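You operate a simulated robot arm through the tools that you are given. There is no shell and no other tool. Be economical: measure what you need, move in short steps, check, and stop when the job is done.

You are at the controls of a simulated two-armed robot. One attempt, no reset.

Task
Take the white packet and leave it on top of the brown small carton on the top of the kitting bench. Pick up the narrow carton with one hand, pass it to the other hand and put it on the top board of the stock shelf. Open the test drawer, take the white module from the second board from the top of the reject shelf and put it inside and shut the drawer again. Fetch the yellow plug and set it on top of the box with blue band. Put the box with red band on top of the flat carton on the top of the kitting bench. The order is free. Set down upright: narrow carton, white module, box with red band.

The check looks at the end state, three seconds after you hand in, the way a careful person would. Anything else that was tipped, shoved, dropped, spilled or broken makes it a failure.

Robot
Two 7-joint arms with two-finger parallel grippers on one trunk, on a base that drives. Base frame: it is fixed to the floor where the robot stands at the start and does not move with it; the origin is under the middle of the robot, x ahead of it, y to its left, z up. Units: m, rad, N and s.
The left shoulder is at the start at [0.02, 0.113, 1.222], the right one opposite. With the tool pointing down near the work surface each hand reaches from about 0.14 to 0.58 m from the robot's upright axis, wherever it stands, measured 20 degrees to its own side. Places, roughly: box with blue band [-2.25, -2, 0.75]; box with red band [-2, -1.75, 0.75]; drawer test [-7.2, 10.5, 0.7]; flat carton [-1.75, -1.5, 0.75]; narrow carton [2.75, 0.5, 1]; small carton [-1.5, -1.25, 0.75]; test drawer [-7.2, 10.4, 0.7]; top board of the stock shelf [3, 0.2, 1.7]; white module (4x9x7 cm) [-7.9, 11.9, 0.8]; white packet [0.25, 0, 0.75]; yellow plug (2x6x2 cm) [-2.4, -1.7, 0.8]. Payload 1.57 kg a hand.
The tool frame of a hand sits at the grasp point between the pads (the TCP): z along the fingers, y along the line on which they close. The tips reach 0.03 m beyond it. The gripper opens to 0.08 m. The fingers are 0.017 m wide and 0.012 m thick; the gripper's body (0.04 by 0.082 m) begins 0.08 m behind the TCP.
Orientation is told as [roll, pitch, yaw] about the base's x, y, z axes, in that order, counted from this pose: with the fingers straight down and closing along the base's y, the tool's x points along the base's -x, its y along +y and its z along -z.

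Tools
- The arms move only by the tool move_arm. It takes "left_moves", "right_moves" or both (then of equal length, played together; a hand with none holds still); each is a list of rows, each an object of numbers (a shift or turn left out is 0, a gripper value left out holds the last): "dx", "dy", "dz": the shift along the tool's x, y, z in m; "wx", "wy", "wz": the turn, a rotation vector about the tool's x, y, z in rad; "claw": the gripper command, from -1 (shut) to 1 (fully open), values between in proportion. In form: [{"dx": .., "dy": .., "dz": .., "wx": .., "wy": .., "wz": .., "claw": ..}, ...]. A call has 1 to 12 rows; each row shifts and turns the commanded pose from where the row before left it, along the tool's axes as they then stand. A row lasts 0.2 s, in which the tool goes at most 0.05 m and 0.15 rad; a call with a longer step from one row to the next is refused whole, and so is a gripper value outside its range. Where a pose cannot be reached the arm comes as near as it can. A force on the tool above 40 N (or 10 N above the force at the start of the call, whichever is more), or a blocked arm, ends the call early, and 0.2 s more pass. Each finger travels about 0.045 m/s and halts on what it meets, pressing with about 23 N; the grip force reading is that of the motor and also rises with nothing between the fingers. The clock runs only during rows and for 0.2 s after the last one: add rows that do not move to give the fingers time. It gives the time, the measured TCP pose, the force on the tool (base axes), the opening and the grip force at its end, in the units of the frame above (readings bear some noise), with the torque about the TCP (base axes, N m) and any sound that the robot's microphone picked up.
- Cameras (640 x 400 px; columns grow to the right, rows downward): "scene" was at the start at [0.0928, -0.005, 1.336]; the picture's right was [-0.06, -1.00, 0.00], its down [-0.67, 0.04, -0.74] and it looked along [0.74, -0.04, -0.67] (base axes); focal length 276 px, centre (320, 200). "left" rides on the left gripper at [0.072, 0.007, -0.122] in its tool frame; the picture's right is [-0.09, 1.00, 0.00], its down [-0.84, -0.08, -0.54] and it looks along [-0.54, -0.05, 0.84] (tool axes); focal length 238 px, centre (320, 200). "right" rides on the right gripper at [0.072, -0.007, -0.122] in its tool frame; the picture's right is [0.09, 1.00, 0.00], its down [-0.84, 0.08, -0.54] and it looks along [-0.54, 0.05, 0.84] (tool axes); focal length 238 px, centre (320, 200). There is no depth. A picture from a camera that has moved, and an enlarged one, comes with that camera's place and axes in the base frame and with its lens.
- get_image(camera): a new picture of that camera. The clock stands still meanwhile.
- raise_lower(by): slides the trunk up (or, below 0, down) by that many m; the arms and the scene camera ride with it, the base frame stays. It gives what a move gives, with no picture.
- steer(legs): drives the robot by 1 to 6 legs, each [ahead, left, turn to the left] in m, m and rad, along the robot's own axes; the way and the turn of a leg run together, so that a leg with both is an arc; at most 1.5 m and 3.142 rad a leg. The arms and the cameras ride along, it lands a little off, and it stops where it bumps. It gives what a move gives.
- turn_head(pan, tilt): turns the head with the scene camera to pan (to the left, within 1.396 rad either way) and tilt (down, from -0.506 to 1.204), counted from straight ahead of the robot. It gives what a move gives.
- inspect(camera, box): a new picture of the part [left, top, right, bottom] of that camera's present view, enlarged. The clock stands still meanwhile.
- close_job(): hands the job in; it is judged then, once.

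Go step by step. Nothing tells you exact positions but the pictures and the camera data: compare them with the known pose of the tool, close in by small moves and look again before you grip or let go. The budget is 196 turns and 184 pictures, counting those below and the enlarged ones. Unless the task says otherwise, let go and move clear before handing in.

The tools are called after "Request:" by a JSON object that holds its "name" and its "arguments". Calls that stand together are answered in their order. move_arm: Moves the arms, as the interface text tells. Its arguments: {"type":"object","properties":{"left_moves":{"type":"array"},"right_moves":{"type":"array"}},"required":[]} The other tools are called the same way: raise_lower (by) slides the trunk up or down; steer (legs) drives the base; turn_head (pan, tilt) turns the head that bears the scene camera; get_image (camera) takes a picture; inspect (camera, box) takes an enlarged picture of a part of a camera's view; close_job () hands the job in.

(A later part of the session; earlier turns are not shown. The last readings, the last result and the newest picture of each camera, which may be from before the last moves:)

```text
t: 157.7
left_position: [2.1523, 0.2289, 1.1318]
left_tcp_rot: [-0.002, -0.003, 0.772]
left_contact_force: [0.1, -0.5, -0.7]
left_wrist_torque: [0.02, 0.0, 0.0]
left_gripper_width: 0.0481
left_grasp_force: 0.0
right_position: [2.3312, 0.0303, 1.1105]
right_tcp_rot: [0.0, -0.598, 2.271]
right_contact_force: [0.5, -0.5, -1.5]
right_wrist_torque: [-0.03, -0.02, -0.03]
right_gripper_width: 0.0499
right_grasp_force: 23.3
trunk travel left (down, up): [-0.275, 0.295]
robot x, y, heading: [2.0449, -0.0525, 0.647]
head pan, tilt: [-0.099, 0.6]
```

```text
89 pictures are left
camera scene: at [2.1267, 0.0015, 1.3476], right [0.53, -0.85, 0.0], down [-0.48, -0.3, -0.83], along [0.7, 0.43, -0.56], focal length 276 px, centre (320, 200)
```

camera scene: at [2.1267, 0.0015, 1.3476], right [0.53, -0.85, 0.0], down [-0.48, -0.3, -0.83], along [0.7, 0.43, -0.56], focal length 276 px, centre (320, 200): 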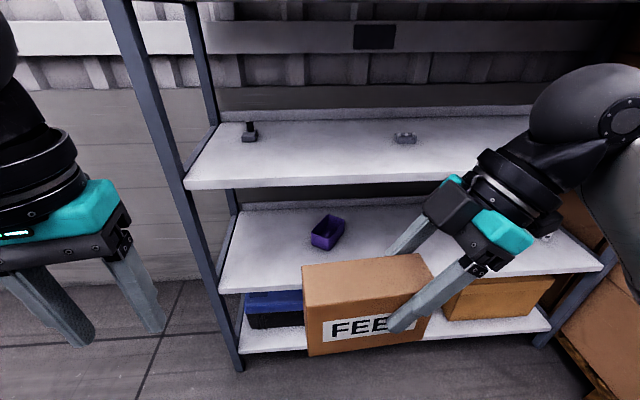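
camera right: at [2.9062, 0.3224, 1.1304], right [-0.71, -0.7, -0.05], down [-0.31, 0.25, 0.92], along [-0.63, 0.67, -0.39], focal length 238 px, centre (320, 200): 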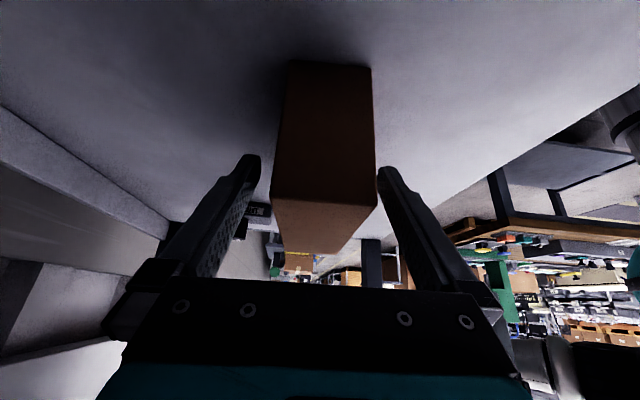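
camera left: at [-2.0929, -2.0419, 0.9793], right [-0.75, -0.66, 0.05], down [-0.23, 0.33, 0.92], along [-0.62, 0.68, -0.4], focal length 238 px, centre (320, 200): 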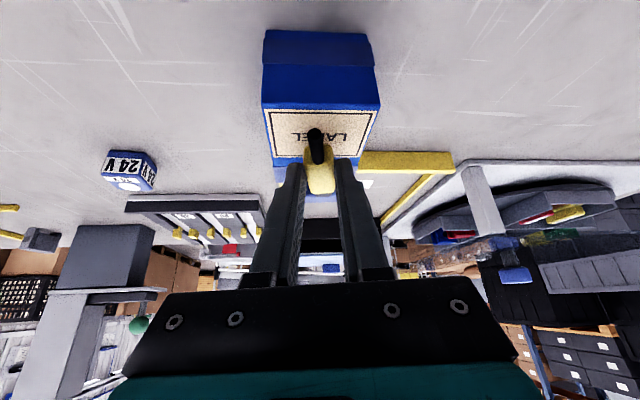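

Now turn and tilt the left hand to mirror the right, ready to take the carton's left half.

Request:
{"name": "move_arm", "arguments": {"left_moves": [{"wz": 0.1496, "claw": 1}, {"wz": 0.1496}, {"wz": 0.1496}, {"wz": 0.1496}, {"wz": 0.1496}, {"wz": 0.1496}, {"wz": 0.1496}, {"wz": 0.1496}, {"wz": 0.1496}, {"wz": 0.1496}, {"wz": 0.1496}, {}]}}

Request:
{"name": "move_arm", "arguments": {"left_moves": [{"wy": -0.15}, {"wy": -0.15}, {"wy": -0.15}, {"wy": -0.15}, {"dx": -0.0235, "dz": 0.0247, "dy": 0.003}, {"dx": -0.0235, "dz": 0.0247, "dy": 0.003}, {"dx": -0.0235, "dz": 0.0247, "dy": 0.003}, {}]}}

Request:
{"name": "get_image", "arguments": {"camera": "scene"}}

Request:
{"name": "get_image", "arguments": {"camera": "left"}}

```text
t: 160.3
left_position: [2.1521, 0.2294, 1.1339]
left_tcp_rot: [0.001, -0.003, -0.876]
left_contact_force: [-0.4, 0.2, -0.4]
left_wrist_torque: [0.0, -0.01, 0.03]
left_gripper_width: 0.0801
left_grasp_force: 0.0
right_position: [2.3318, 0.031, 1.1088]
right_tcp_rot: [0.0, -0.598, 2.271]
right_contact_force: [0.3, 0.3, -2.0]
right_wrist_torque: [-0.05, -0.06, 0.02]
right_gripper_width: 0.0499
right_grasp_force: 23.2
trunk travel left (down, up): [-0.275, 0.295]
robot x, y, heading: [2.0464, -0.0516, 0.648]
head pan, tilt: [-0.099, 0.6]
```

```text
t: 162.1
left_position: [2.2223, 0.1578, 1.1132]
left_tcp_rot: [0.001, -0.601, -0.875]
left_contact_force: [-0.2, 0.3, -0.8]
left_wrist_torque: [0.02, -0.02, 0.01]
left_gripper_width: 0.0799
left_grasp_force: 0.1
right_position: [2.3316, 0.0309, 1.1103]
right_tcp_rot: [0.0, -0.598, 2.27]
right_contact_force: [-0.3, -0.1, -2.5]
right_wrist_torque: [-0.06, -0.04, 0.0]
right_gripper_width: 0.0499
right_grasp_force: 23.1
trunk travel left (down, up): [-0.275, 0.295]
robot x, y, heading: [2.0446, -0.0502, 0.653]
head pan, tilt: [-0.099, 0.6]
```

```text
88 pictures are left
camera scene: at [2.127, 0.002, 1.3475], right [0.53, -0.85, 0.0], down [-0.48, -0.3, -0.83], along [0.7, 0.43, -0.56], focal length 276 px, centre (320, 200)
```

scene: 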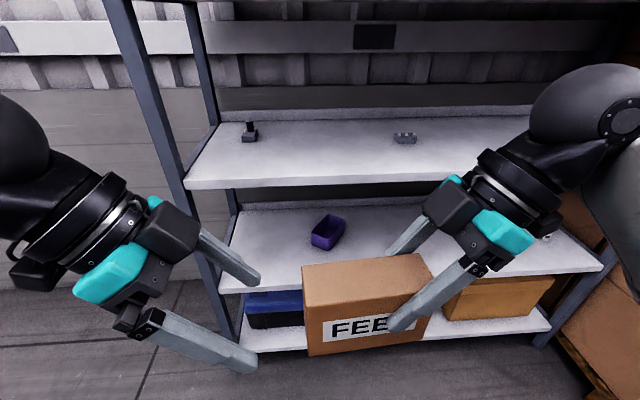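

```text
87 pictures are left
camera left: at [2.1437, 0.2604, 1.1723], right [0.81, 0.58, 0.05], down [0.18, -0.34, 0.92], along [0.55, -0.74, -0.39], focal length 238 px, centre (320, 200)
```

left: 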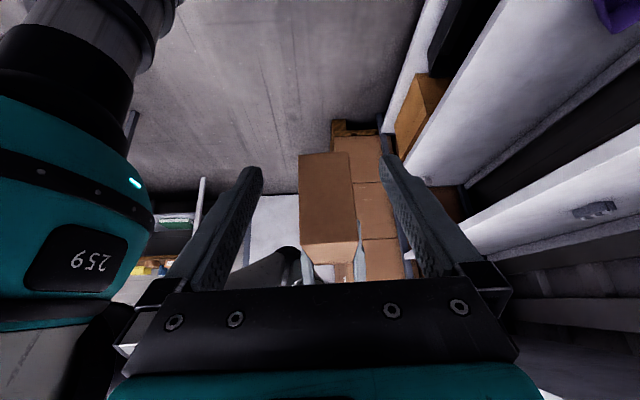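

Carton's end is centred between the left fingers. Slide in along the carton.

Request:
{"name": "move_arm", "arguments": {"left_moves": [{"dx": -0.027, "dz": 0.0183, "dy": 0.001}, {"dx": -0.027, "dz": 0.0183, "dy": 0.001}, {"dx": -0.024, "dz": 0.0163, "dy": 0.001}, {}]}}

Request:
{"name": "get_image", "arguments": {"camera": "scene"}}

Request:
{"name": "get_image", "arguments": {"camera": "left"}}

```text
t: 163.1
left_position: [2.2867, 0.0882, 1.1116]
left_tcp_rot: [0.002, -0.603, -0.876]
left_contact_force: [-0.3, 0.2, -0.7]
left_wrist_torque: [0.03, -0.04, 0.0]
left_gripper_width: 0.0802
left_grasp_force: 0.1
right_position: [2.3308, 0.0314, 1.1102]
right_tcp_rot: [0.001, -0.598, 2.269]
right_contact_force: [0.3, -0.1, -2.2]
right_wrist_torque: [-0.03, -0.04, 0.02]
right_gripper_width: 0.0497
right_grasp_force: 23.3
trunk travel left (down, up): [-0.275, 0.295]
robot x, y, heading: [2.0435, -0.0505, 0.653]
head pan, tilt: [-0.099, 0.6]
```

```text
86 pictures are left
camera scene: at [2.127, 0.0021, 1.3475], right [0.53, -0.85, 0.0], down [-0.48, -0.3, -0.83], along [0.7, 0.43, -0.56], focal length 276 px, centre (320, 200)
```

scene: 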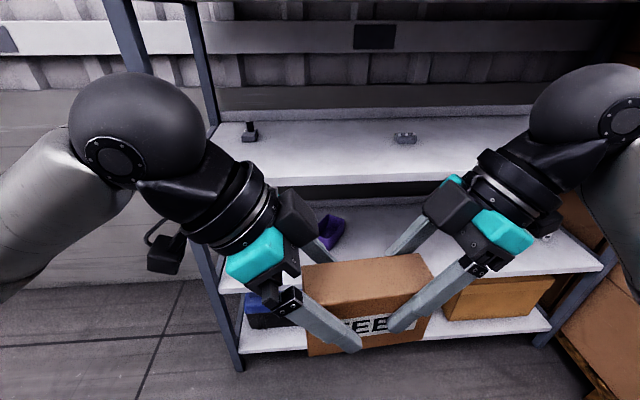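

```text
85 pictures are left
camera left: at [2.2074, 0.1906, 1.172], right [0.81, 0.58, 0.05], down [0.18, -0.34, 0.92], along [0.55, -0.74, -0.39], focal length 238 px, centre (320, 200)
```

left: 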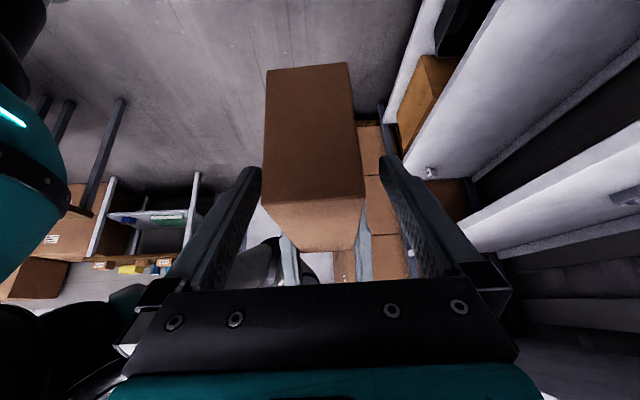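

Close the left hand, then release the right.

Request:
{"name": "move_arm", "arguments": {"left_moves": [{"dy": -0.002, "claw": -1}, {}, {}, {}, {}]}}

Request:
{"name": "move_arm", "arguments": {"right_moves": [{"claw": 1}, {}, {}, {}]}}

Request:
{"name": "get_image", "arguments": {"camera": "scene"}}

```text
t: 164.3
left_position: [2.2838, 0.0874, 1.1117]
left_tcp_rot: [0.001, -0.603, -0.874]
left_contact_force: [0.6, -2.6, 0.0]
left_wrist_torque: [0.08, 0.17, 0.04]
left_gripper_width: 0.0501
left_grasp_force: 22.8
right_position: [2.3309, 0.0319, 1.1094]
right_tcp_rot: [0.001, -0.599, 2.27]
right_contact_force: [0.0, 1.2, -2.5]
right_wrist_torque: [-0.1, -0.23, -0.16]
right_gripper_width: 0.0497
right_grasp_force: 22.9
trunk travel left (down, up): [-0.275, 0.295]
robot x, y, heading: [2.0455, -0.0488, 0.652]
head pan, tilt: [-0.099, 0.6]
```

```text
t: 165.3
left_position: [2.2837, 0.0877, 1.1122]
left_tcp_rot: [0.004, -0.603, -0.875]
left_contact_force: [0.2, 0.2, -0.2]
left_wrist_torque: [0.08, 0.04, 0.02]
left_gripper_width: 0.0499
left_grasp_force: 23.0
right_position: [2.3306, 0.0304, 1.1103]
right_tcp_rot: [0.001, -0.598, 2.27]
right_contact_force: [-0.1, -0.1, -0.1]
right_wrist_torque: [-0.01, 0.02, 0.02]
right_gripper_width: 0.0798
right_grasp_force: 0.1
trunk travel left (down, up): [-0.275, 0.295]
robot x, y, heading: [2.0445, -0.0507, 0.655]
head pan, tilt: [-0.099, 0.6]
```

```text
84 pictures are left
camera scene: at [2.1272, 0.0019, 1.3475], right [0.53, -0.85, 0.0], down [-0.48, -0.3, -0.83], along [0.7, 0.43, -0.56], focal length 276 px, centre (320, 200)
```

scene: 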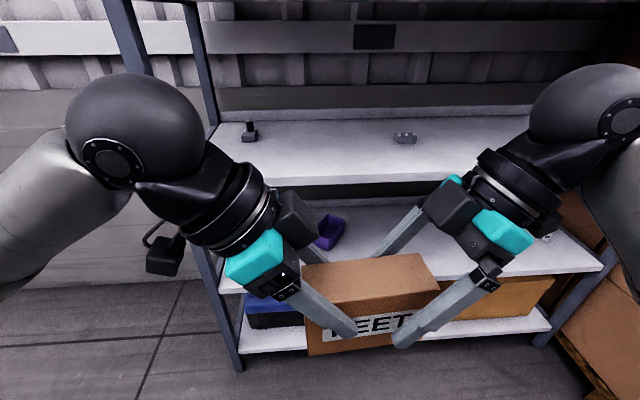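

Left holds it. Withdraw the right hand, raise the trunk, and look at the top board.

Request:
{"name": "move_arm", "arguments": {"right_moves": [{"dx": 0.031, "dz": -0.021}, {"dx": 0.031, "dz": -0.021}, {"dx": 0.031, "dz": -0.021}, {"dx": 0.031, "dz": -0.021}, {"wy": 0.15}, {"wy": 0.15}, {"wy": 0.15}, {"wy": 0.15}, {}]}}

Request:
{"name": "raise_lower", "arguments": {"by": 0.29}}

Request:
{"name": "turn_head", "arguments": {"pan": 0.0, "tilt": 0.0}}

Request:
{"name": "get_image", "arguments": {"camera": "scene"}}

```text
t: 167.3
left_position: [2.285, 0.0868, 1.1136]
left_tcp_rot: [0.0, -0.602, -0.873]
left_contact_force: [0.3, 0.0, -0.3]
left_wrist_torque: [0.06, 0.02, 0.0]
left_gripper_width: 0.0499
left_grasp_force: 23.4
right_position: [2.428, -0.0827, 1.1094]
right_tcp_rot: [0.0, 0.002, 2.27]
right_contact_force: [-0.2, -0.9, 0.2]
right_wrist_torque: [0.01, -0.01, -0.01]
right_gripper_width: 0.0802
right_grasp_force: 0.0
trunk travel left (down, up): [-0.275, 0.295]
robot x, y, heading: [2.0461, -0.051, 0.65]
head pan, tilt: [-0.099, 0.6]
```

```text
t: 170.2
left_position: [2.2836, 0.0864, 1.4018]
left_tcp_rot: [0.003, -0.602, -0.874]
left_contact_force: [0.2, -0.8, -1.7]
left_wrist_torque: [0.02, 0.06, -0.02]
left_gripper_width: 0.0497
left_grasp_force: 22.6
right_position: [2.4288, -0.0835, 1.3992]
right_tcp_rot: [0.0, 0.001, 2.271]
right_contact_force: [-0.5, -0.2, 0.2]
right_wrist_torque: [-0.02, -0.04, -0.01]
right_gripper_width: 0.0801
right_grasp_force: 0.2
trunk travel left (down, up): [-0.565, 0.005]
robot x, y, heading: [2.0413, -0.0482, 0.653]
head pan, tilt: [-0.099, 0.6]
```

```text
t: 171.2
left_position: [2.2856, 0.0875, 1.4022]
left_tcp_rot: [0.001, -0.6, -0.875]
left_contact_force: [0.6, 0.6, -0.8]
left_wrist_torque: [0.04, 0.04, 0.01]
left_gripper_width: 0.05
left_grasp_force: 22.9
right_position: [2.4278, -0.0834, 1.3998]
right_tcp_rot: [-0.001, 0.0, 2.271]
right_contact_force: [0.1, 0.1, -0.2]
right_wrist_torque: [-0.02, -0.01, -0.02]
right_gripper_width: 0.0799
right_grasp_force: 0.2
trunk travel left (down, up): [-0.565, 0.005]
robot x, y, heading: [2.0425, -0.0479, 0.649]
head pan, tilt: [0.0, 0.0]
```

```text
83 pictures are left
camera scene: at [2.1236, 0.0102, 1.6926], right [0.61, -0.79, 0.0], down [0.0, 0.0, -1.0], along [0.79, 0.61, 0.0], focal length 276 px, centre (320, 200)
```

scene: 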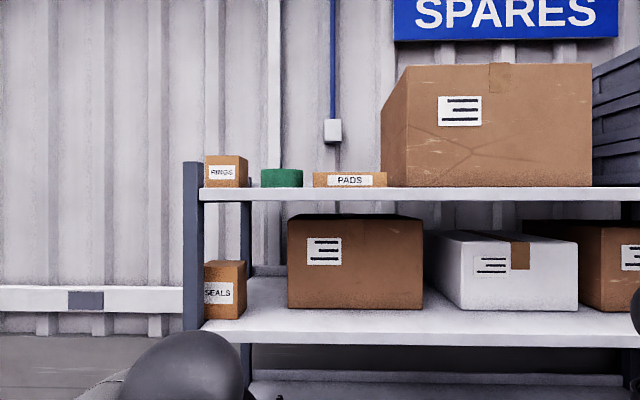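

I can't see the top board's surface from below. I'll raise the right hand's camera above it to look for a free spot.

Request:
{"name": "move_arm", "arguments": {"right_moves": [{"wz": 0.145}, {"wz": 0.145}, {"wz": 0.145}, {"wz": 0.145}, {"wz": 0.145}, {"wz": 0.145}, {"wz": 0.145}, {"wz": 0.145}, {"wz": 0.145}, {"wz": 0.145}, {"wz": 0.145}]}}

Request:
{"name": "move_arm", "arguments": {"right_moves": [{"wy": -0.15}, {"wy": -0.15}, {"wy": -0.15}, {"wy": -0.15}, {"dx": -0.0275, "dz": -0.0405}, {"dx": -0.0275, "dz": -0.0405}, {"dx": -0.0275, "dz": -0.0405}, {"dx": -0.0275, "dz": -0.0405}, {"dx": -0.0275, "dz": -0.0405}, {"dx": -0.0275, "dz": -0.0405}, {"dx": -0.0275, "dz": -0.0405}, {"dx": -0.0275, "dz": -0.0405}]}}

Request:
{"name": "get_image", "arguments": {"camera": "right"}}

```text
t: 173.6
left_position: [2.2845, 0.0866, 1.4023]
left_tcp_rot: [0.001, -0.603, -0.874]
left_contact_force: [0.3, -0.1, -1.6]
left_wrist_torque: [0.06, 0.05, -0.01]
left_gripper_width: 0.05
left_grasp_force: 22.6
right_position: [2.4282, -0.0848, 1.3987]
right_tcp_rot: [0.0, 0.0, 0.671]
right_contact_force: [-0.3, 0.1, 0.0]
right_wrist_torque: [0.01, 0.03, 0.01]
right_gripper_width: 0.0802
right_grasp_force: 0.1
trunk travel left (down, up): [-0.565, 0.005]
robot x, y, heading: [2.0459, -0.0515, 0.653]
head pan, tilt: [0.0, 0.0]
```

```text
t: 176.2
left_position: [2.2821, 0.0875, 1.4036]
left_tcp_rot: [0.003, -0.605, -0.874]
left_contact_force: [-0.2, 0.9, -2.0]
left_wrist_torque: [0.07, 0.01, 0.01]
left_gripper_width: 0.0498
left_grasp_force: 22.9
right_position: [2.4705, -0.0746, 1.8099]
right_tcp_rot: [-0.007, -0.601, 0.68]
right_contact_force: [-0.3, -0.2, 0.8]
right_wrist_torque: [0.02, 0.0, 0.0]
right_gripper_width: 0.0802
right_grasp_force: 0.0
right hand out of reach, approached as far as the arm can: row 3, 4
trunk travel left (down, up): [-0.565, 0.005]
robot x, y, heading: [2.0467, -0.0497, 0.656]
head pan, tilt: [0.0, 0.0]
```

```text
82 pictures are left
camera right: at [2.3734, -0.1605, 1.8697], right [-0.68, 0.73, -0.06], down [0.25, 0.3, 0.92], along [0.69, 0.61, -0.39], focal length 238 px, centre (320, 200)
```

right: 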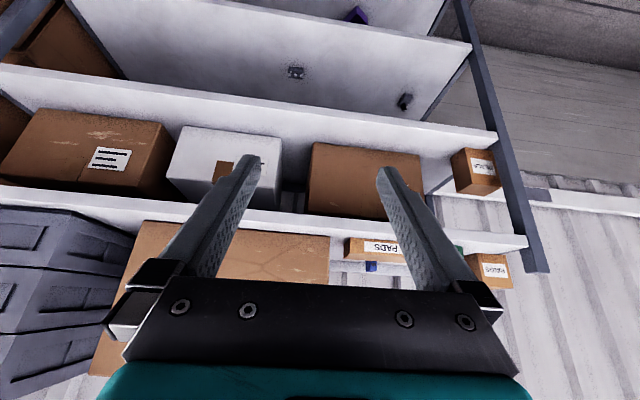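

Request:
{"name": "inspect", "arguments": {"camera": "right", "box": [280, 190, 540, 310]}}

```text
2.46 times, centred on (410, 250) of right
camera zoom: at [2.3734, -0.1605, 1.8697], right [-0.68, 0.73, -0.06], down [0.25, 0.3, 0.92], along [0.69, 0.61, -0.39], focal length 587 px, centre (98, 77)
```

zoom: 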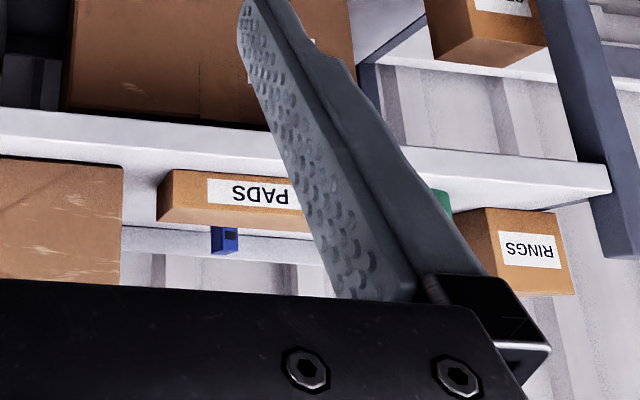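

There's a free front strip on the top board, before the green roll (edge N≈2.20). I'll raise the carton in the left hand and retract the right.

Request:
{"name": "move_arm", "arguments": {"left_moves": [{"dx": -0.0271, "dz": -0.0396}, {"dx": -0.0271, "dz": -0.0396}, {"dx": -0.0271, "dz": -0.0396}, {"dx": -0.0271, "dz": -0.0396}, {"dx": -0.0271, "dz": -0.0396}, {"dx": -0.0271, "dz": -0.0396}, {"dx": -0.0271, "dz": -0.0396}, {"dx": -0.0271, "dz": -0.0396}, {"dx": -0.0271, "dz": -0.0396}, {"dy": 0.025}, {"dy": 0.025}, {}], "right_moves": [{"dx": 0.0463, "dz": 0.0087}, {"dx": 0.0463, "dz": 0.0087}, {"dx": 0.0463, "dz": 0.0087}, {}, {}, {}, {}, {}, {}, {}, {}, {}]}}

Request:
{"name": "get_image", "arguments": {"camera": "scene"}}

Request:
{"name": "get_image", "arguments": {"camera": "left"}}

```text
t: 178.8
left_position: [2.2967, 0.099, 1.8222]
left_tcp_rot: [0.005, -0.606, -0.877]
left_contact_force: [0.5, 0.5, -3.1]
left_wrist_torque: [0.06, 0.09, 0.0]
left_gripper_width: 0.0499
left_grasp_force: 23.0
left hand out of reach, approached as far as the arm can: row 9, 10, 11
right_position: [2.4048, -0.1168, 1.6981]
right_tcp_rot: [0.001, -0.6, 0.676]
right_contact_force: [-0.6, 0.3, 0.9]
right_wrist_torque: [0.01, 0.0, -0.03]
right_gripper_width: 0.0801
right_grasp_force: 0.0
right hand out of reach, approached as far as the arm can: row 2, 3
trunk travel left (down, up): [-0.565, 0.005]
robot x, y, heading: [2.047, -0.0508, 0.65]
head pan, tilt: [0.0, 0.0]
```

```text
80 pictures are left
camera scene: at [2.1235, 0.0095, 1.6927], right [0.61, -0.79, 0.0], down [0.0, 0.0, -1.0], along [0.79, 0.61, 0.0], focal length 276 px, centre (320, 200)
```

scene: 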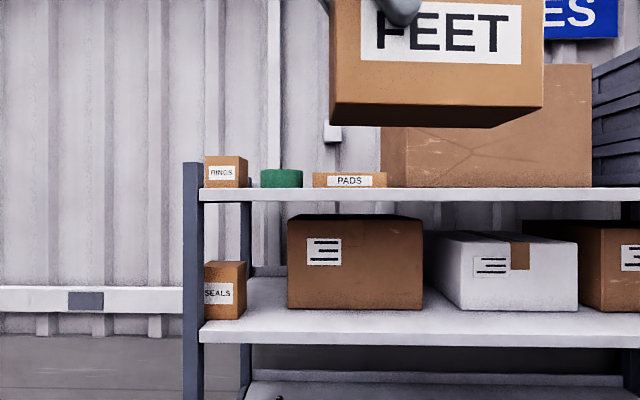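

```text
79 pictures are left
camera left: at [2.2172, 0.2006, 1.8821], right [0.81, 0.58, 0.06], down [0.18, -0.34, 0.92], along [0.56, -0.74, -0.38], focal length 238 px, centre (320, 200)
```

left: 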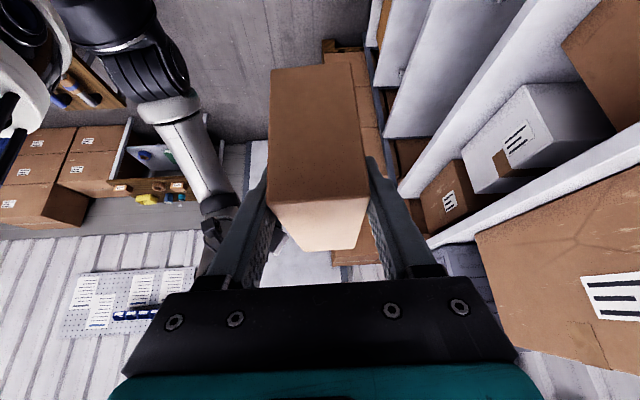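

Move the right hand lower and back, then drive left and partly ahead.

Request:
{"name": "move_arm", "arguments": {"right_moves": [{"dx": 0.0391, "dz": 0.0217}, {"dx": 0.0391, "dz": 0.0217}, {"dx": 0.0391, "dz": 0.0217}, {"dx": 0.0391, "dz": 0.0217}, {"dx": 0.0391, "dz": 0.0217}, {}]}}

Request:
{"name": "steer", "arguments": {"legs": [[0, 0.147, 0.045], [0.3, 0, 0]]}}

Request:
{"name": "get_image", "arguments": {"camera": "scene"}}

Request:
{"name": "get_image", "arguments": {"camera": "left"}}

```text
t: 180.2
left_position: [2.2965, 0.0975, 1.8232]
left_tcp_rot: [0.003, -0.605, -0.874]
left_contact_force: [-0.9, -0.5, -1.9]
left_wrist_torque: [0.04, 0.03, -0.02]
left_gripper_width: 0.0497
left_grasp_force: 23.3
right_position: [2.3471, -0.1613, 1.5425]
right_tcp_rot: [-0.001, -0.599, 0.676]
right_contact_force: [0.2, -0.2, -0.3]
right_wrist_torque: [0.01, 0.02, -0.04]
right_gripper_width: 0.0801
right_grasp_force: 0.1
right hand out of reach, approached as far as the arm can: row 4, 5
trunk travel left (down, up): [-0.565, 0.005]
robot x, y, heading: [2.0454, -0.047, 0.659]
head pan, tilt: [0.0, 0.0]
```

```text
t: 183.2
left_position: [2.4256, 0.4158, 1.8233]
left_tcp_rot: [0.006, -0.605, -0.83]
left_contact_force: [-0.8, 0.6, -2.4]
left_wrist_torque: [0.07, 0.05, -0.01]
left_gripper_width: 0.0498
left_grasp_force: 23.2
right_position: [2.49, 0.1576, 1.5432]
right_tcp_rot: [0.001, -0.599, 0.723]
right_contact_force: [-0.5, -0.1, 0.5]
right_wrist_torque: [-0.05, -0.01, 0.01]
right_gripper_width: 0.0801
right_grasp_force: 0.1
trunk travel left (down, up): [-0.565, 0.005]
robot x, y, heading: [2.1787, 0.2539, 0.701]
head pan, tilt: [0.0, 0.0]
```

```text
78 pictures are left
camera scene: at [2.258, 0.3188, 1.6927], right [0.64, -0.77, 0.0], down [0.0, 0.0, -1.0], along [0.77, 0.64, 0.0], focal length 276 px, centre (320, 200)
```

scene: 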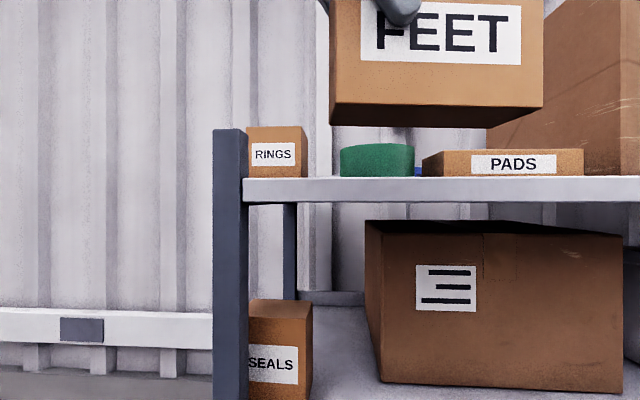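

```text
77 pictures are left
camera left: at [2.3427, 0.5143, 1.882], right [0.78, 0.62, 0.06], down [0.2, -0.33, 0.92], along [0.59, -0.71, -0.38], focal length 238 px, centre (320, 200)
```

left: 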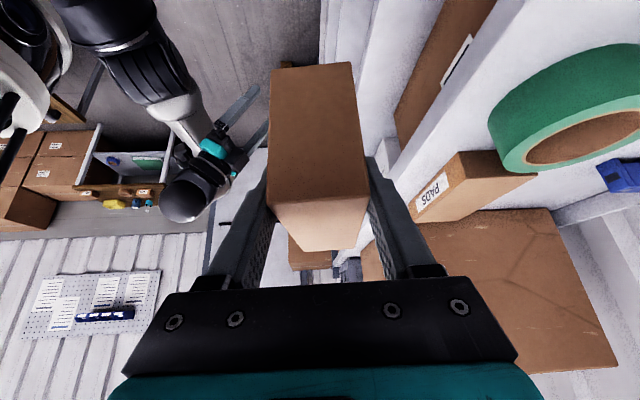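

Request:
{"name": "inspect", "arguments": {"camera": "left", "box": [360, 0, 640, 230]}}

```text
1.74 times, centred on (500, 115) of left
camera zoom: at [2.3427, 0.5143, 1.882], right [0.78, 0.62, 0.06], down [0.2, -0.33, 0.92], along [0.59, -0.71, -0.38], focal length 414 px, centre (7, 348)
```

zoom: 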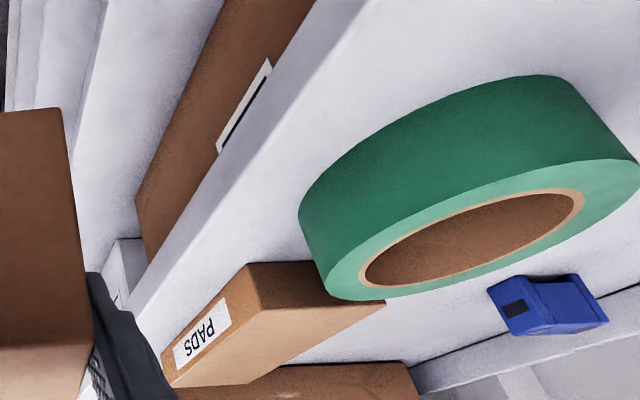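

The strip is only wide enough in front of RINGS, left of the tape roll. I'll straighten the carton, drive left, then partway in, and check.

Request:
{"name": "move_arm", "arguments": {"left_moves": [{"wx": 0.025, "wz": 0.036}, {}]}}

Request:
{"name": "steer", "arguments": {"legs": [[0, 0.083, 0], [0.09, 0, 0]]}}

Request:
{"name": "get_image", "arguments": {"camera": "left"}}

Request:
{"name": "get_image", "arguments": {"camera": "scene"}}

```text
t: 183.8
left_position: [2.4263, 0.4154, 1.8219]
left_tcp_rot: [0.004, -0.605, -0.827]
left_contact_force: [0.5, -0.2, -1.2]
left_wrist_torque: [0.04, 0.04, -0.03]
left_gripper_width: 0.0498
left_grasp_force: 22.6
right_position: [2.4904, 0.1578, 1.5438]
right_tcp_rot: [0.0, -0.599, 0.723]
right_contact_force: [0.1, 0.2, -0.6]
right_wrist_torque: [0.0, 0.0, 0.02]
right_gripper_width: 0.0797
right_grasp_force: 0.1
trunk travel left (down, up): [-0.565, 0.005]
robot x, y, heading: [2.1838, 0.2551, 0.703]
head pan, tilt: [0.0, 0.0]
```

```text
t: 185.6
left_position: [2.4414, 0.536, 1.8221]
left_tcp_rot: [0.002, -0.605, -0.829]
left_contact_force: [-0.4, -0.1, -1.6]
left_wrist_torque: [0.06, 0.03, 0.01]
left_gripper_width: 0.0496
left_grasp_force: 23.3
right_position: [2.5046, 0.2796, 1.5429]
right_tcp_rot: [-0.001, -0.598, 0.723]
right_contact_force: [0.1, -0.6, 0.4]
right_wrist_torque: [-0.01, -0.02, 0.03]
right_gripper_width: 0.0802
right_grasp_force: 0.0
trunk travel left (down, up): [-0.565, 0.005]
robot x, y, heading: [2.1954, 0.375, 0.694]
head pan, tilt: [0.0, 0.0]
```

```text
75 pictures are left
camera left: at [2.3575, 0.6358, 1.882], right [0.78, 0.62, 0.06], down [0.2, -0.33, 0.92], along [0.59, -0.71, -0.38], focal length 238 px, centre (320, 200)
```

left: 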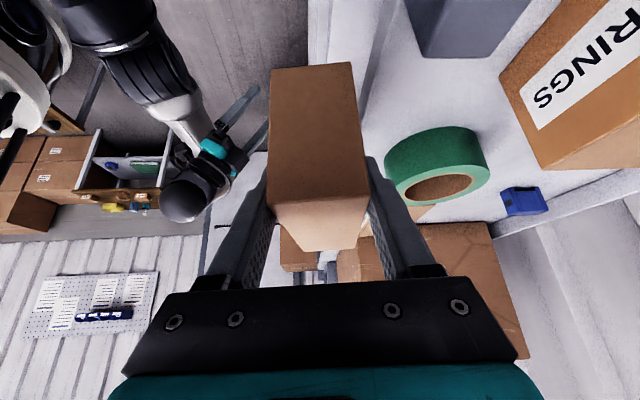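

```text
74 pictures are left
camera scene: at [2.2728, 0.4403, 1.6927], right [0.64, -0.77, 0.0], down [0.0, 0.0, -1.0], along [0.77, 0.64, 0.0], focal length 276 px, centre (320, 200)
```

scene: 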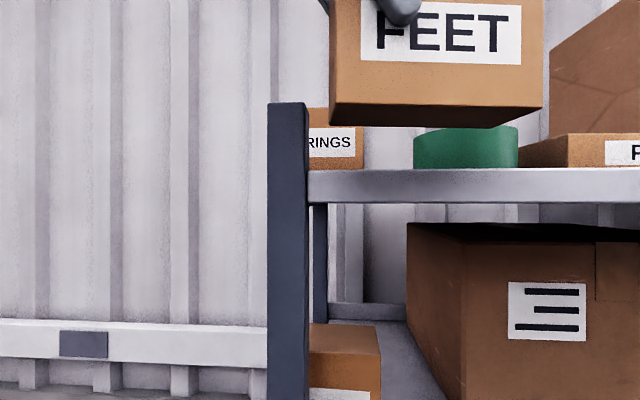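

Request:
{"name": "inspect", "arguments": {"camera": "left", "box": [300, 0, 640, 240]}}

```text
1.67 times, centred on (470, 120) of left
camera zoom: at [2.3575, 0.6358, 1.882], right [0.78, 0.62, 0.06], down [0.2, -0.33, 0.92], along [0.59, -0.71, -0.38], focal length 397 px, centre (70, 333)
```

zoom: 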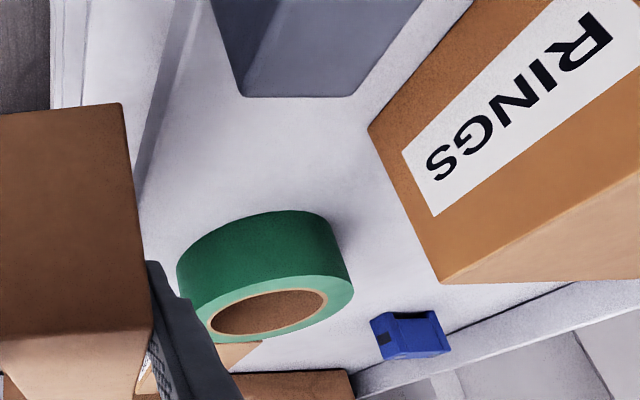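

Pocket limits: post at R≤1.114, board edge N≈2.266, roll front N≈2.30. I'll straighten by turning the base slightly, shift left 4 cm and ahead part-way, lowering the carton a little.

Request:
{"name": "steer", "arguments": {"legs": [[0, 0, -0.07], [0, 0.038, 0], [0.03, 0, 0]]}}

Request:
{"name": "move_arm", "arguments": {"left_moves": [{"dx": 0.0056, "dz": 0.0083}, {}]}}

Request:
{"name": "inspect", "arguments": {"camera": "left", "box": [240, 0, 580, 240]}}

Request:
{"name": "get_image", "arguments": {"camera": "scene"}}

```text
t: 187.3
left_position: [2.4516, 0.562, 1.8238]
left_tcp_rot: [0.007, -0.603, -0.902]
left_contact_force: [-0.2, -0.7, -2.9]
left_wrist_torque: [0.08, 0.07, 0.05]
left_gripper_width: 0.0497
left_grasp_force: 22.7
right_position: [2.4974, 0.3017, 1.5424]
right_tcp_rot: [0.002, -0.601, 0.65]
right_contact_force: [0.6, -0.4, 0.1]
right_wrist_torque: [0.03, 0.0, 0.03]
right_gripper_width: 0.08
right_grasp_force: 0.0
trunk travel left (down, up): [-0.565, 0.005]
robot x, y, heading: [2.199, 0.424, 0.627]
head pan, tilt: [0.0, 0.0]
```

```text
t: 187.9
left_position: [2.4545, 0.5655, 1.8124]
left_tcp_rot: [0.005, -0.602, -0.901]
left_contact_force: [0.9, 0.4, -1.9]
left_wrist_torque: [0.05, 0.06, 0.0]
left_gripper_width: 0.0498
left_grasp_force: 23.1
right_position: [2.5006, 0.3042, 1.5435]
right_tcp_rot: [0.0, -0.6, 0.649]
right_contact_force: [0.4, 0.0, 0.0]
right_wrist_torque: [-0.01, 0.03, 0.01]
right_gripper_width: 0.0802
right_grasp_force: 0.0
trunk travel left (down, up): [-0.565, 0.005]
robot x, y, heading: [2.1998, 0.4248, 0.629]
head pan, tilt: [0.0, 0.0]
```

```text
1.67 times, centred on (410, 120) of left
camera zoom: at [2.3781, 0.6702, 1.8718], right [0.83, 0.56, 0.06], down [0.17, -0.35, 0.92], along [0.54, -0.75, -0.39], focal length 397 px, centre (170, 333)
```

zoom: 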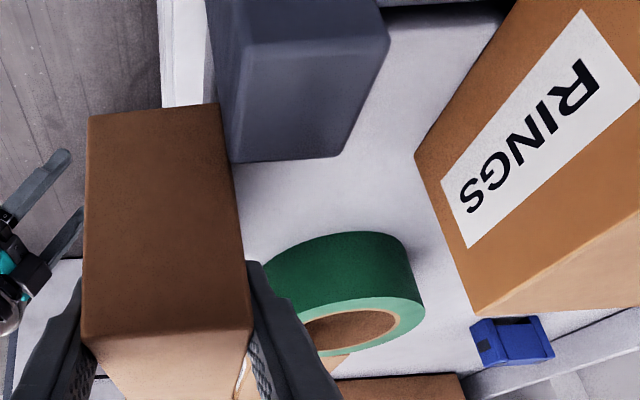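

```text
71 pictures are left
camera scene: at [2.2797, 0.4818, 1.6927], right [0.59, -0.81, 0.0], down [0.0, 0.0, -1.0], along [0.81, 0.59, 0.0], focal length 276 px, centre (320, 200)
```

scene: 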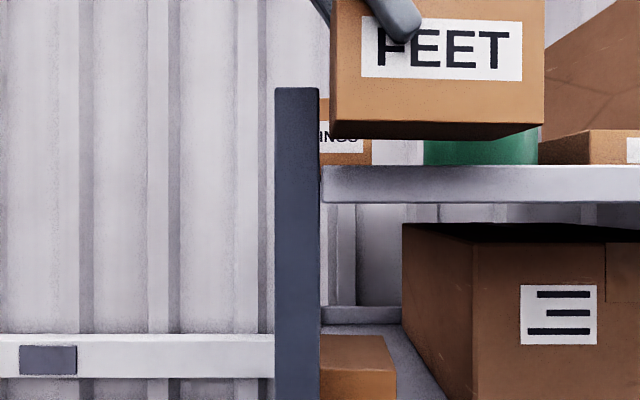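

Positions check out: carton's left end is 7 mm right of the post. Push in 4 cm with the arm, 3 mm to the right.

Request:
{"name": "move_arm", "arguments": {"left_moves": [{"dx": -0.003, "dz": 0.002}, {"dy": 0.014}, {"dy": 0.014}, {"dy": 0.012}, {}]}}

Request:
{"name": "inspect", "arguments": {"camera": "left", "box": [240, 0, 580, 240]}}

```text
t: 189.2
left_position: [2.4717, 0.5752, 1.813]
left_tcp_rot: [0.008, -0.609, -0.901]
left_contact_force: [0.1, -0.1, -2.2]
left_wrist_torque: [0.08, 0.01, 0.01]
left_gripper_width: 0.0498
left_grasp_force: 22.9
left hand out of reach, approached as far as the arm can: row 3, 4
right_position: [2.4988, 0.3054, 1.5437]
right_tcp_rot: [0.001, -0.601, 0.654]
right_contact_force: [-0.8, -0.2, 0.2]
right_wrist_torque: [-0.02, -0.01, 0.03]
right_gripper_width: 0.0801
right_grasp_force: 0.0
trunk travel left (down, up): [-0.565, 0.005]
robot x, y, heading: [2.1987, 0.4252, 0.626]
head pan, tilt: [0.0, 0.0]
```

```text
1.67 times, centred on (410, 120) of left
camera zoom: at [2.3948, 0.6805, 1.8719], right [0.82, 0.56, 0.06], down [0.17, -0.35, 0.92], along [0.54, -0.75, -0.38], focal length 397 px, centre (170, 333)
```

zoom: 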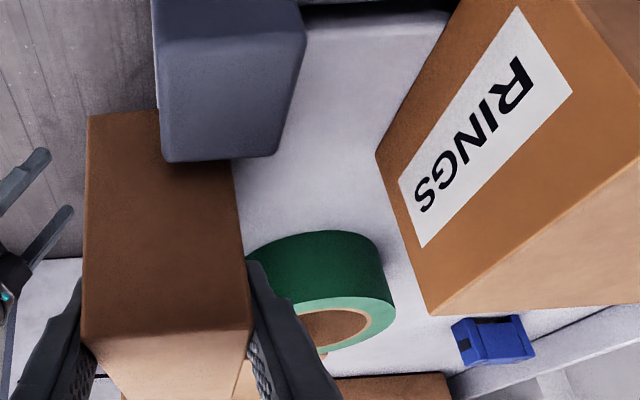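

Lowering by 1 cm will give the arm the missing reach. Do that and check.

Request:
{"name": "move_arm", "arguments": {"left_moves": [{"dx": 0.0056, "dz": 0.0083}, {}]}}

Request:
{"name": "inspect", "arguments": {"camera": "left", "box": [240, 0, 580, 240]}}

Request:
{"name": "get_image", "arguments": {"camera": "scene"}}

```text
t: 189.8
left_position: [2.471, 0.575, 1.8032]
left_tcp_rot: [0.004, -0.606, -0.901]
left_contact_force: [0.3, -0.8, -1.7]
left_wrist_torque: [0.09, 0.05, -0.01]
left_gripper_width: 0.0498
left_grasp_force: 23.4
right_position: [2.4977, 0.3035, 1.5442]
right_tcp_rot: [0.0, -0.599, 0.651]
right_contact_force: [0.5, 0.3, -0.4]
right_wrist_torque: [0.03, -0.01, 0.03]
right_gripper_width: 0.0799
right_grasp_force: 0.0
trunk travel left (down, up): [-0.565, 0.005]
robot x, y, heading: [2.2011, 0.4192, 0.628]
head pan, tilt: [0.0, 0.0]
```

```text
1.67 times, centred on (410, 120) of left
camera zoom: at [2.3947, 0.6796, 1.8625], right [0.83, 0.56, 0.06], down [0.17, -0.35, 0.92], along [0.54, -0.75, -0.38], focal length 397 px, centre (170, 333)
```

zoom: 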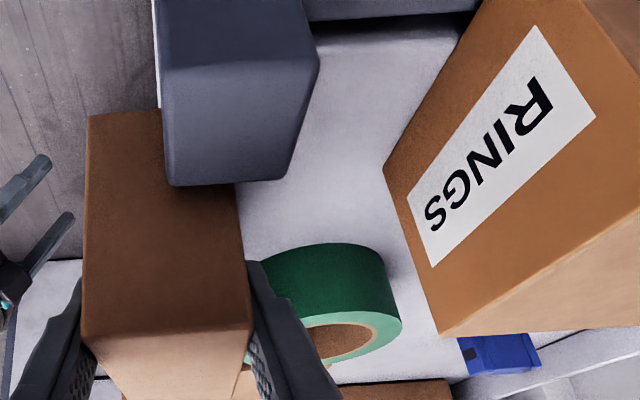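

```text
68 pictures are left
camera scene: at [2.2785, 0.4812, 1.6928], right [0.59, -0.81, 0.0], down [0.0, 0.0, -1.0], along [0.81, 0.59, 0.0], focal length 276 px, centre (320, 200)
```

scene: 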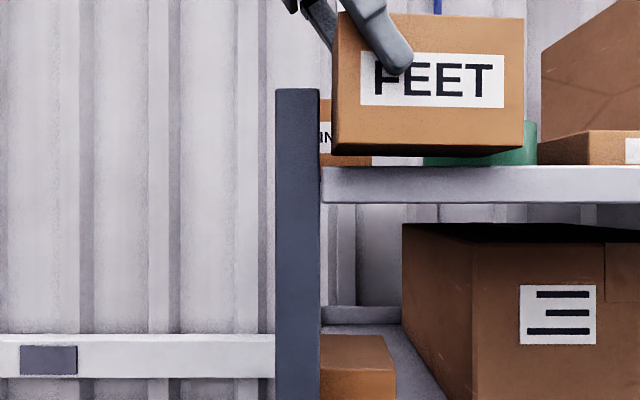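

Request:
{"name": "move_arm", "arguments": {"left_moves": [{"dy": 0.01}, {"dy": 0.01}, {}]}}

Request:
{"name": "inspect", "arguments": {"camera": "left", "box": [240, 0, 580, 240]}}

```text
t: 190.6
left_position: [2.4839, 0.5869, 1.7988]
left_tcp_rot: [-0.012, -0.599, -0.894]
left_contact_force: [-0.6, 0.1, -2.4]
left_wrist_torque: [0.02, 0.02, -0.01]
left_gripper_width: 0.0499
left_grasp_force: 22.9
left hand out of reach, approached as far as the arm can: row 2
right_position: [2.4986, 0.3049, 1.543]
right_tcp_rot: [-0.001, -0.6, 0.652]
right_contact_force: [0.3, 0.1, -0.1]
right_wrist_torque: [0.03, -0.04, -0.01]
right_gripper_width: 0.0797
right_grasp_force: 0.1
trunk travel left (down, up): [-0.565, 0.005]
robot x, y, heading: [2.1964, 0.4221, 0.629]
head pan, tilt: [0.0, 0.0]
```

```text
1.67 times, centred on (410, 120) of left
camera zoom: at [2.4087, 0.6916, 1.8596], right [0.83, 0.56, 0.04], down [0.19, -0.35, 0.92], along [0.53, -0.75, -0.39], focal length 397 px, centre (170, 333)
```

zoom: 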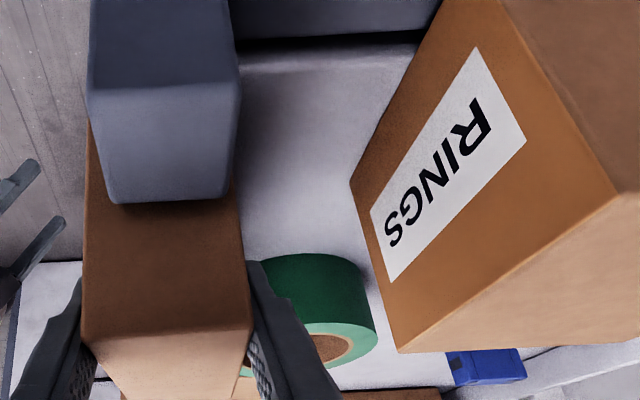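

At the target. Lower gently to contact.

Request:
{"name": "move_arm", "arguments": {"left_moves": [{"dx": 0.0017, "dz": 0.0025}, {"dx": 0.0017, "dz": 0.0025}, {}]}}

Request:
{"name": "get_image", "arguments": {"camera": "scene"}}

```text
t: 191.3
left_position: [2.4873, 0.5883, 1.7963]
left_tcp_rot: [0.005, -0.602, -0.9]
left_contact_force: [-0.6, 0.1, -1.2]
left_wrist_torque: [0.05, 0.07, 0.01]
left_gripper_width: 0.05
left_grasp_force: 23.0
right_position: [2.4991, 0.3048, 1.5447]
right_tcp_rot: [-0.001, -0.601, 0.652]
right_contact_force: [-0.6, 0.1, 0.5]
right_wrist_torque: [0.04, 0.01, 0.01]
right_gripper_width: 0.0801
right_grasp_force: 0.1
trunk travel left (down, up): [-0.565, 0.005]
robot x, y, heading: [2.1973, 0.4226, 0.623]
head pan, tilt: [0.0, 0.0]
```

```text
66 pictures are left
camera scene: at [2.2787, 0.4816, 1.6927], right [0.59, -0.81, 0.0], down [0.0, 0.0, -1.0], along [0.81, 0.59, 0.0], focal length 276 px, centre (320, 200)
```

scene: 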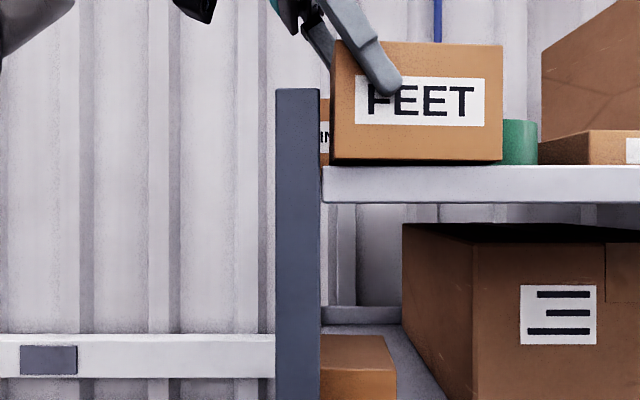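

Request:
{"name": "move_arm", "arguments": {"left_moves": [{"dx": 0.0017, "dz": 0.0025}, {"dx": 0.0017, "dz": 0.0025}, {}]}}

```text
t: 192.2
left_position: [2.4871, 0.5889, 1.793]
left_tcp_rot: [0.01, -0.612, -0.9]
left_contact_force: [2.6, 3.1, 21.8]
left_wrist_torque: [-0.16, 0.02, -0.03]
left_gripper_width: 0.0501
left_grasp_force: 22.9
right_position: [2.4992, 0.3053, 1.5436]
right_tcp_rot: [0.002, -0.6, 0.653]
right_contact_force: [-0.2, -0.4, -0.3]
right_wrist_torque: [-0.02, -0.02, 0.01]
right_gripper_width: 0.0801
right_grasp_force: 0.0
trunk travel left (down, up): [-0.565, 0.005]
robot x, y, heading: [2.1994, 0.4247, 0.623]
head pan, tilt: [0.0, 0.0]
```

The carton stands on the board. I'll ease off, open fully, and slide out sideways to the left with the base (fingers pass either side of the post).

Request:
{"name": "move_arm", "arguments": {"left_moves": [{"dx": -0.0011, "dz": -0.0016}, {"claw": 1}, {}, {}, {}]}}

Request:
{"name": "get_image", "arguments": {"camera": "scene"}}

Request:
{"name": "get_image", "arguments": {"camera": "left"}}

```text
t: 193.3
left_position: [2.4879, 0.5887, 1.7932]
left_tcp_rot: [0.005, -0.606, -0.902]
left_contact_force: [0.4, -0.7, 0.0]
left_wrist_torque: [0.02, 0.01, 0.01]
left_gripper_width: 0.0799
left_grasp_force: 0.0
right_position: [2.4985, 0.3061, 1.5439]
right_tcp_rot: [0.0, -0.601, 0.654]
right_contact_force: [0.0, 0.0, 0.0]
right_wrist_torque: [0.0, -0.05, -0.03]
right_gripper_width: 0.0798
right_grasp_force: 0.0
trunk travel left (down, up): [-0.565, 0.005]
robot x, y, heading: [2.1978, 0.4256, 0.628]
head pan, tilt: [0.0, 0.0]
```

```text
65 pictures are left
camera scene: at [2.2781, 0.4822, 1.6927], right [0.59, -0.81, 0.0], down [0.0, 0.0, -1.0], along [0.81, 0.59, 0.0], focal length 276 px, centre (320, 200)
```

scene: 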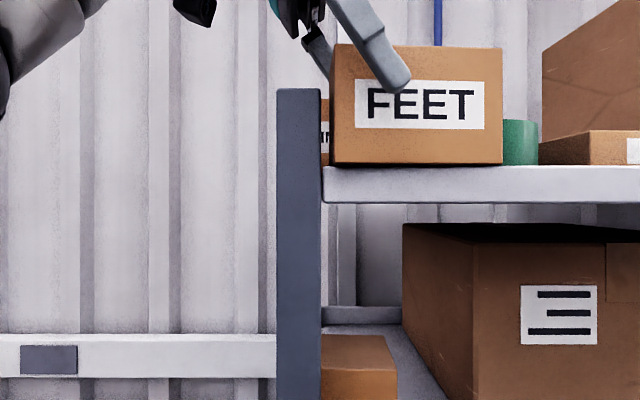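

```text
64 pictures are left
camera left: at [2.4104, 0.6934, 1.852], right [0.83, 0.56, 0.06], down [0.17, -0.35, 0.92], along [0.54, -0.75, -0.38], focal length 238 px, centre (320, 200)
```

left: 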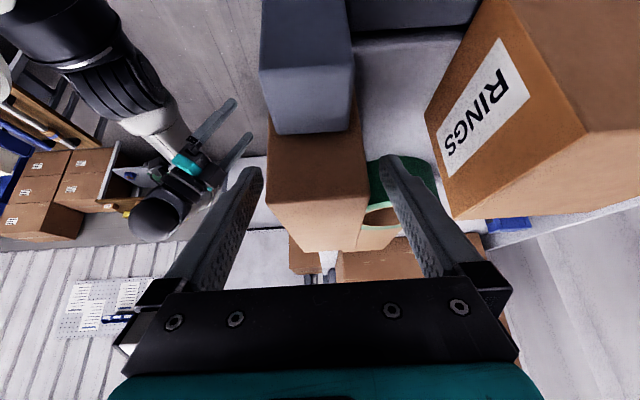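

Request:
{"name": "steer", "arguments": {"legs": [[-0.011, 0.15, 0]]}}

Request:
{"name": "get_image", "arguments": {"camera": "scene"}}

Request:
{"name": "get_image", "arguments": {"camera": "left"}}

```text
t: 194.7
left_position: [2.3913, 0.7013, 1.7926]
left_tcp_rot: [0.005, -0.604, -0.9]
left_contact_force: [1.1, -0.4, -0.5]
left_wrist_torque: [0.02, -0.03, 0.04]
left_gripper_width: 0.0799
left_grasp_force: 0.1
right_position: [2.4035, 0.4192, 1.5429]
right_tcp_rot: [-0.001, -0.6, 0.654]
right_contact_force: [-0.4, 0.3, 0.0]
right_wrist_torque: [0.04, -0.01, -0.01]
right_gripper_width: 0.0798
right_grasp_force: 0.0
trunk travel left (down, up): [-0.565, 0.005]
robot x, y, heading: [2.1001, 0.536, 0.63]
head pan, tilt: [0.0, 0.0]
```

```text
63 pictures are left
camera scene: at [2.1827, 0.5948, 1.6927], right [0.59, -0.81, 0.0], down [0.0, 0.0, -1.0], along [0.81, 0.59, 0.0], focal length 276 px, centre (320, 200)
```

scene: 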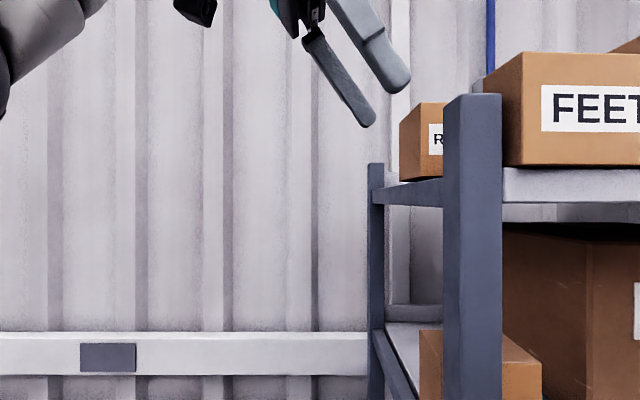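

```text
62 pictures are left
camera left: at [2.315, 0.8058, 1.852], right [0.83, 0.56, 0.06], down [0.17, -0.35, 0.92], along [0.54, -0.75, -0.39], focal length 238 px, centre (320, 200)
```

left: 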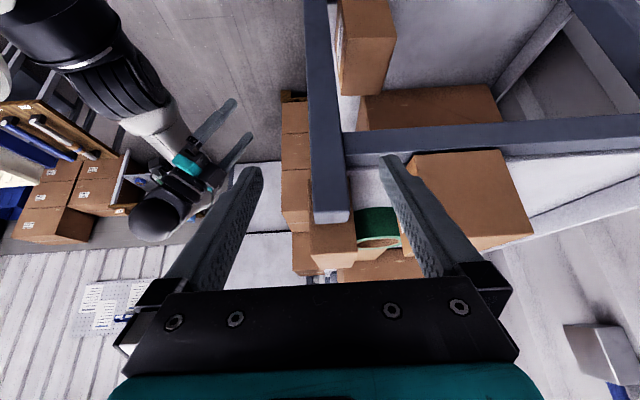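

Released cleanly and clear of the shelf. Back off a little, then right, then tuck the arms and lower the trunk.

Request:
{"name": "steer", "arguments": {"legs": [[-0.17, 0, 0], [-0.05, -0.45, 0], [-0.15, 0, 0]]}}

Request:
{"name": "get_image", "arguments": {"camera": "scene"}}

Request:
{"name": "raise_lower", "arguments": {"by": -0.29}}

Request:
{"name": "move_arm", "arguments": {"left_moves": [{"wy": 0.15}, {"wy": 0.15}, {"wy": 0.15}, {"wy": 0.15}, {"dz": 0.04}, {"dz": 0.04}, {"dz": 0.04}, {"dz": 0.04}, {"dz": 0.04}, {"dz": 0.04}, {"dz": 0.04}, {}], "right_moves": [{"wy": 0.15}, {"wy": 0.15}, {"wy": 0.15}, {"wy": 0.15}, {}, {}, {}, {}, {}, {}, {}, {}]}}

```text
t: 199.5
left_position: [2.3574, 0.1234, 1.7927]
left_tcp_rot: [0.006, -0.604, -0.899]
left_contact_force: [0.2, 0.2, -0.2]
left_wrist_torque: [-0.02, -0.07, -0.01]
left_gripper_width: 0.0799
left_grasp_force: 0.1
right_position: [2.3683, -0.1601, 1.5428]
right_tcp_rot: [-0.001, -0.599, 0.655]
right_contact_force: [0.2, -0.3, -0.4]
right_wrist_torque: [0.01, 0.02, 0.0]
right_gripper_width: 0.0799
right_grasp_force: 0.1
trunk travel left (down, up): [-0.565, 0.005]
robot x, y, heading: [2.0627, -0.0418, 0.632]
head pan, tilt: [0.0, 0.0]
```

```text
61 pictures are left
camera scene: at [2.1478, 0.0162, 1.6926], right [0.59, -0.81, 0.0], down [0.0, 0.0, -1.0], along [0.81, 0.59, 0.0], focal length 276 px, centre (320, 200)
```

scene: 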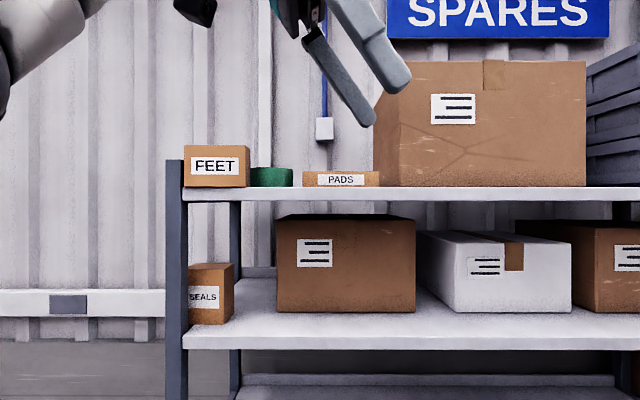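

```text
t: 202.4
left_position: [2.3562, 0.1224, 1.5033]
left_tcp_rot: [0.005, -0.604, -0.898]
left_contact_force: [0.5, 0.6, -0.1]
left_wrist_torque: [0.03, 0.01, 0.0]
left_gripper_width: 0.08
left_grasp_force: 0.0
right_position: [2.3689, -0.1603, 1.2525]
right_tcp_rot: [0.0, -0.599, 0.654]
right_contact_force: [-0.3, -1.0, 0.5]
right_wrist_torque: [-0.01, -0.04, 0.0]
right_gripper_width: 0.08
right_grasp_force: 0.1
trunk travel left (down, up): [-0.275, 0.295]
robot x, y, heading: [2.0699, -0.0463, 0.631]
head pan, tilt: [0.0, 0.0]
```

```text
t: 205.0
left_position: [2.4483, 0.0028, 1.2599]
left_tcp_rot: [-0.016, -0.568, -0.892]
left_contact_force: [-0.9, 0.2, 0.5]
left_wrist_torque: [-0.02, -0.01, 0.03]
left_gripper_width: 0.08
left_grasp_force: 0.1
left hand out of reach, approached as far as the arm can: row 1, 2, 3, 4
right_position: [2.3617, -0.1447, 1.2478]
right_tcp_rot: [0.003, -0.07, 0.664]
right_contact_force: [0.7, 0.5, -0.1]
right_wrist_torque: [0.01, 0.0, -0.01]
right_gripper_width: 0.0799
right_grasp_force: 0.1
right hand out of reach, approached as far as the arm can: row 1, 2, 3, 4
trunk travel left (down, up): [-0.275, 0.295]
robot x, y, heading: [2.0724, -0.041, 0.631]
head pan, tilt: [0.0, 0.0]
```

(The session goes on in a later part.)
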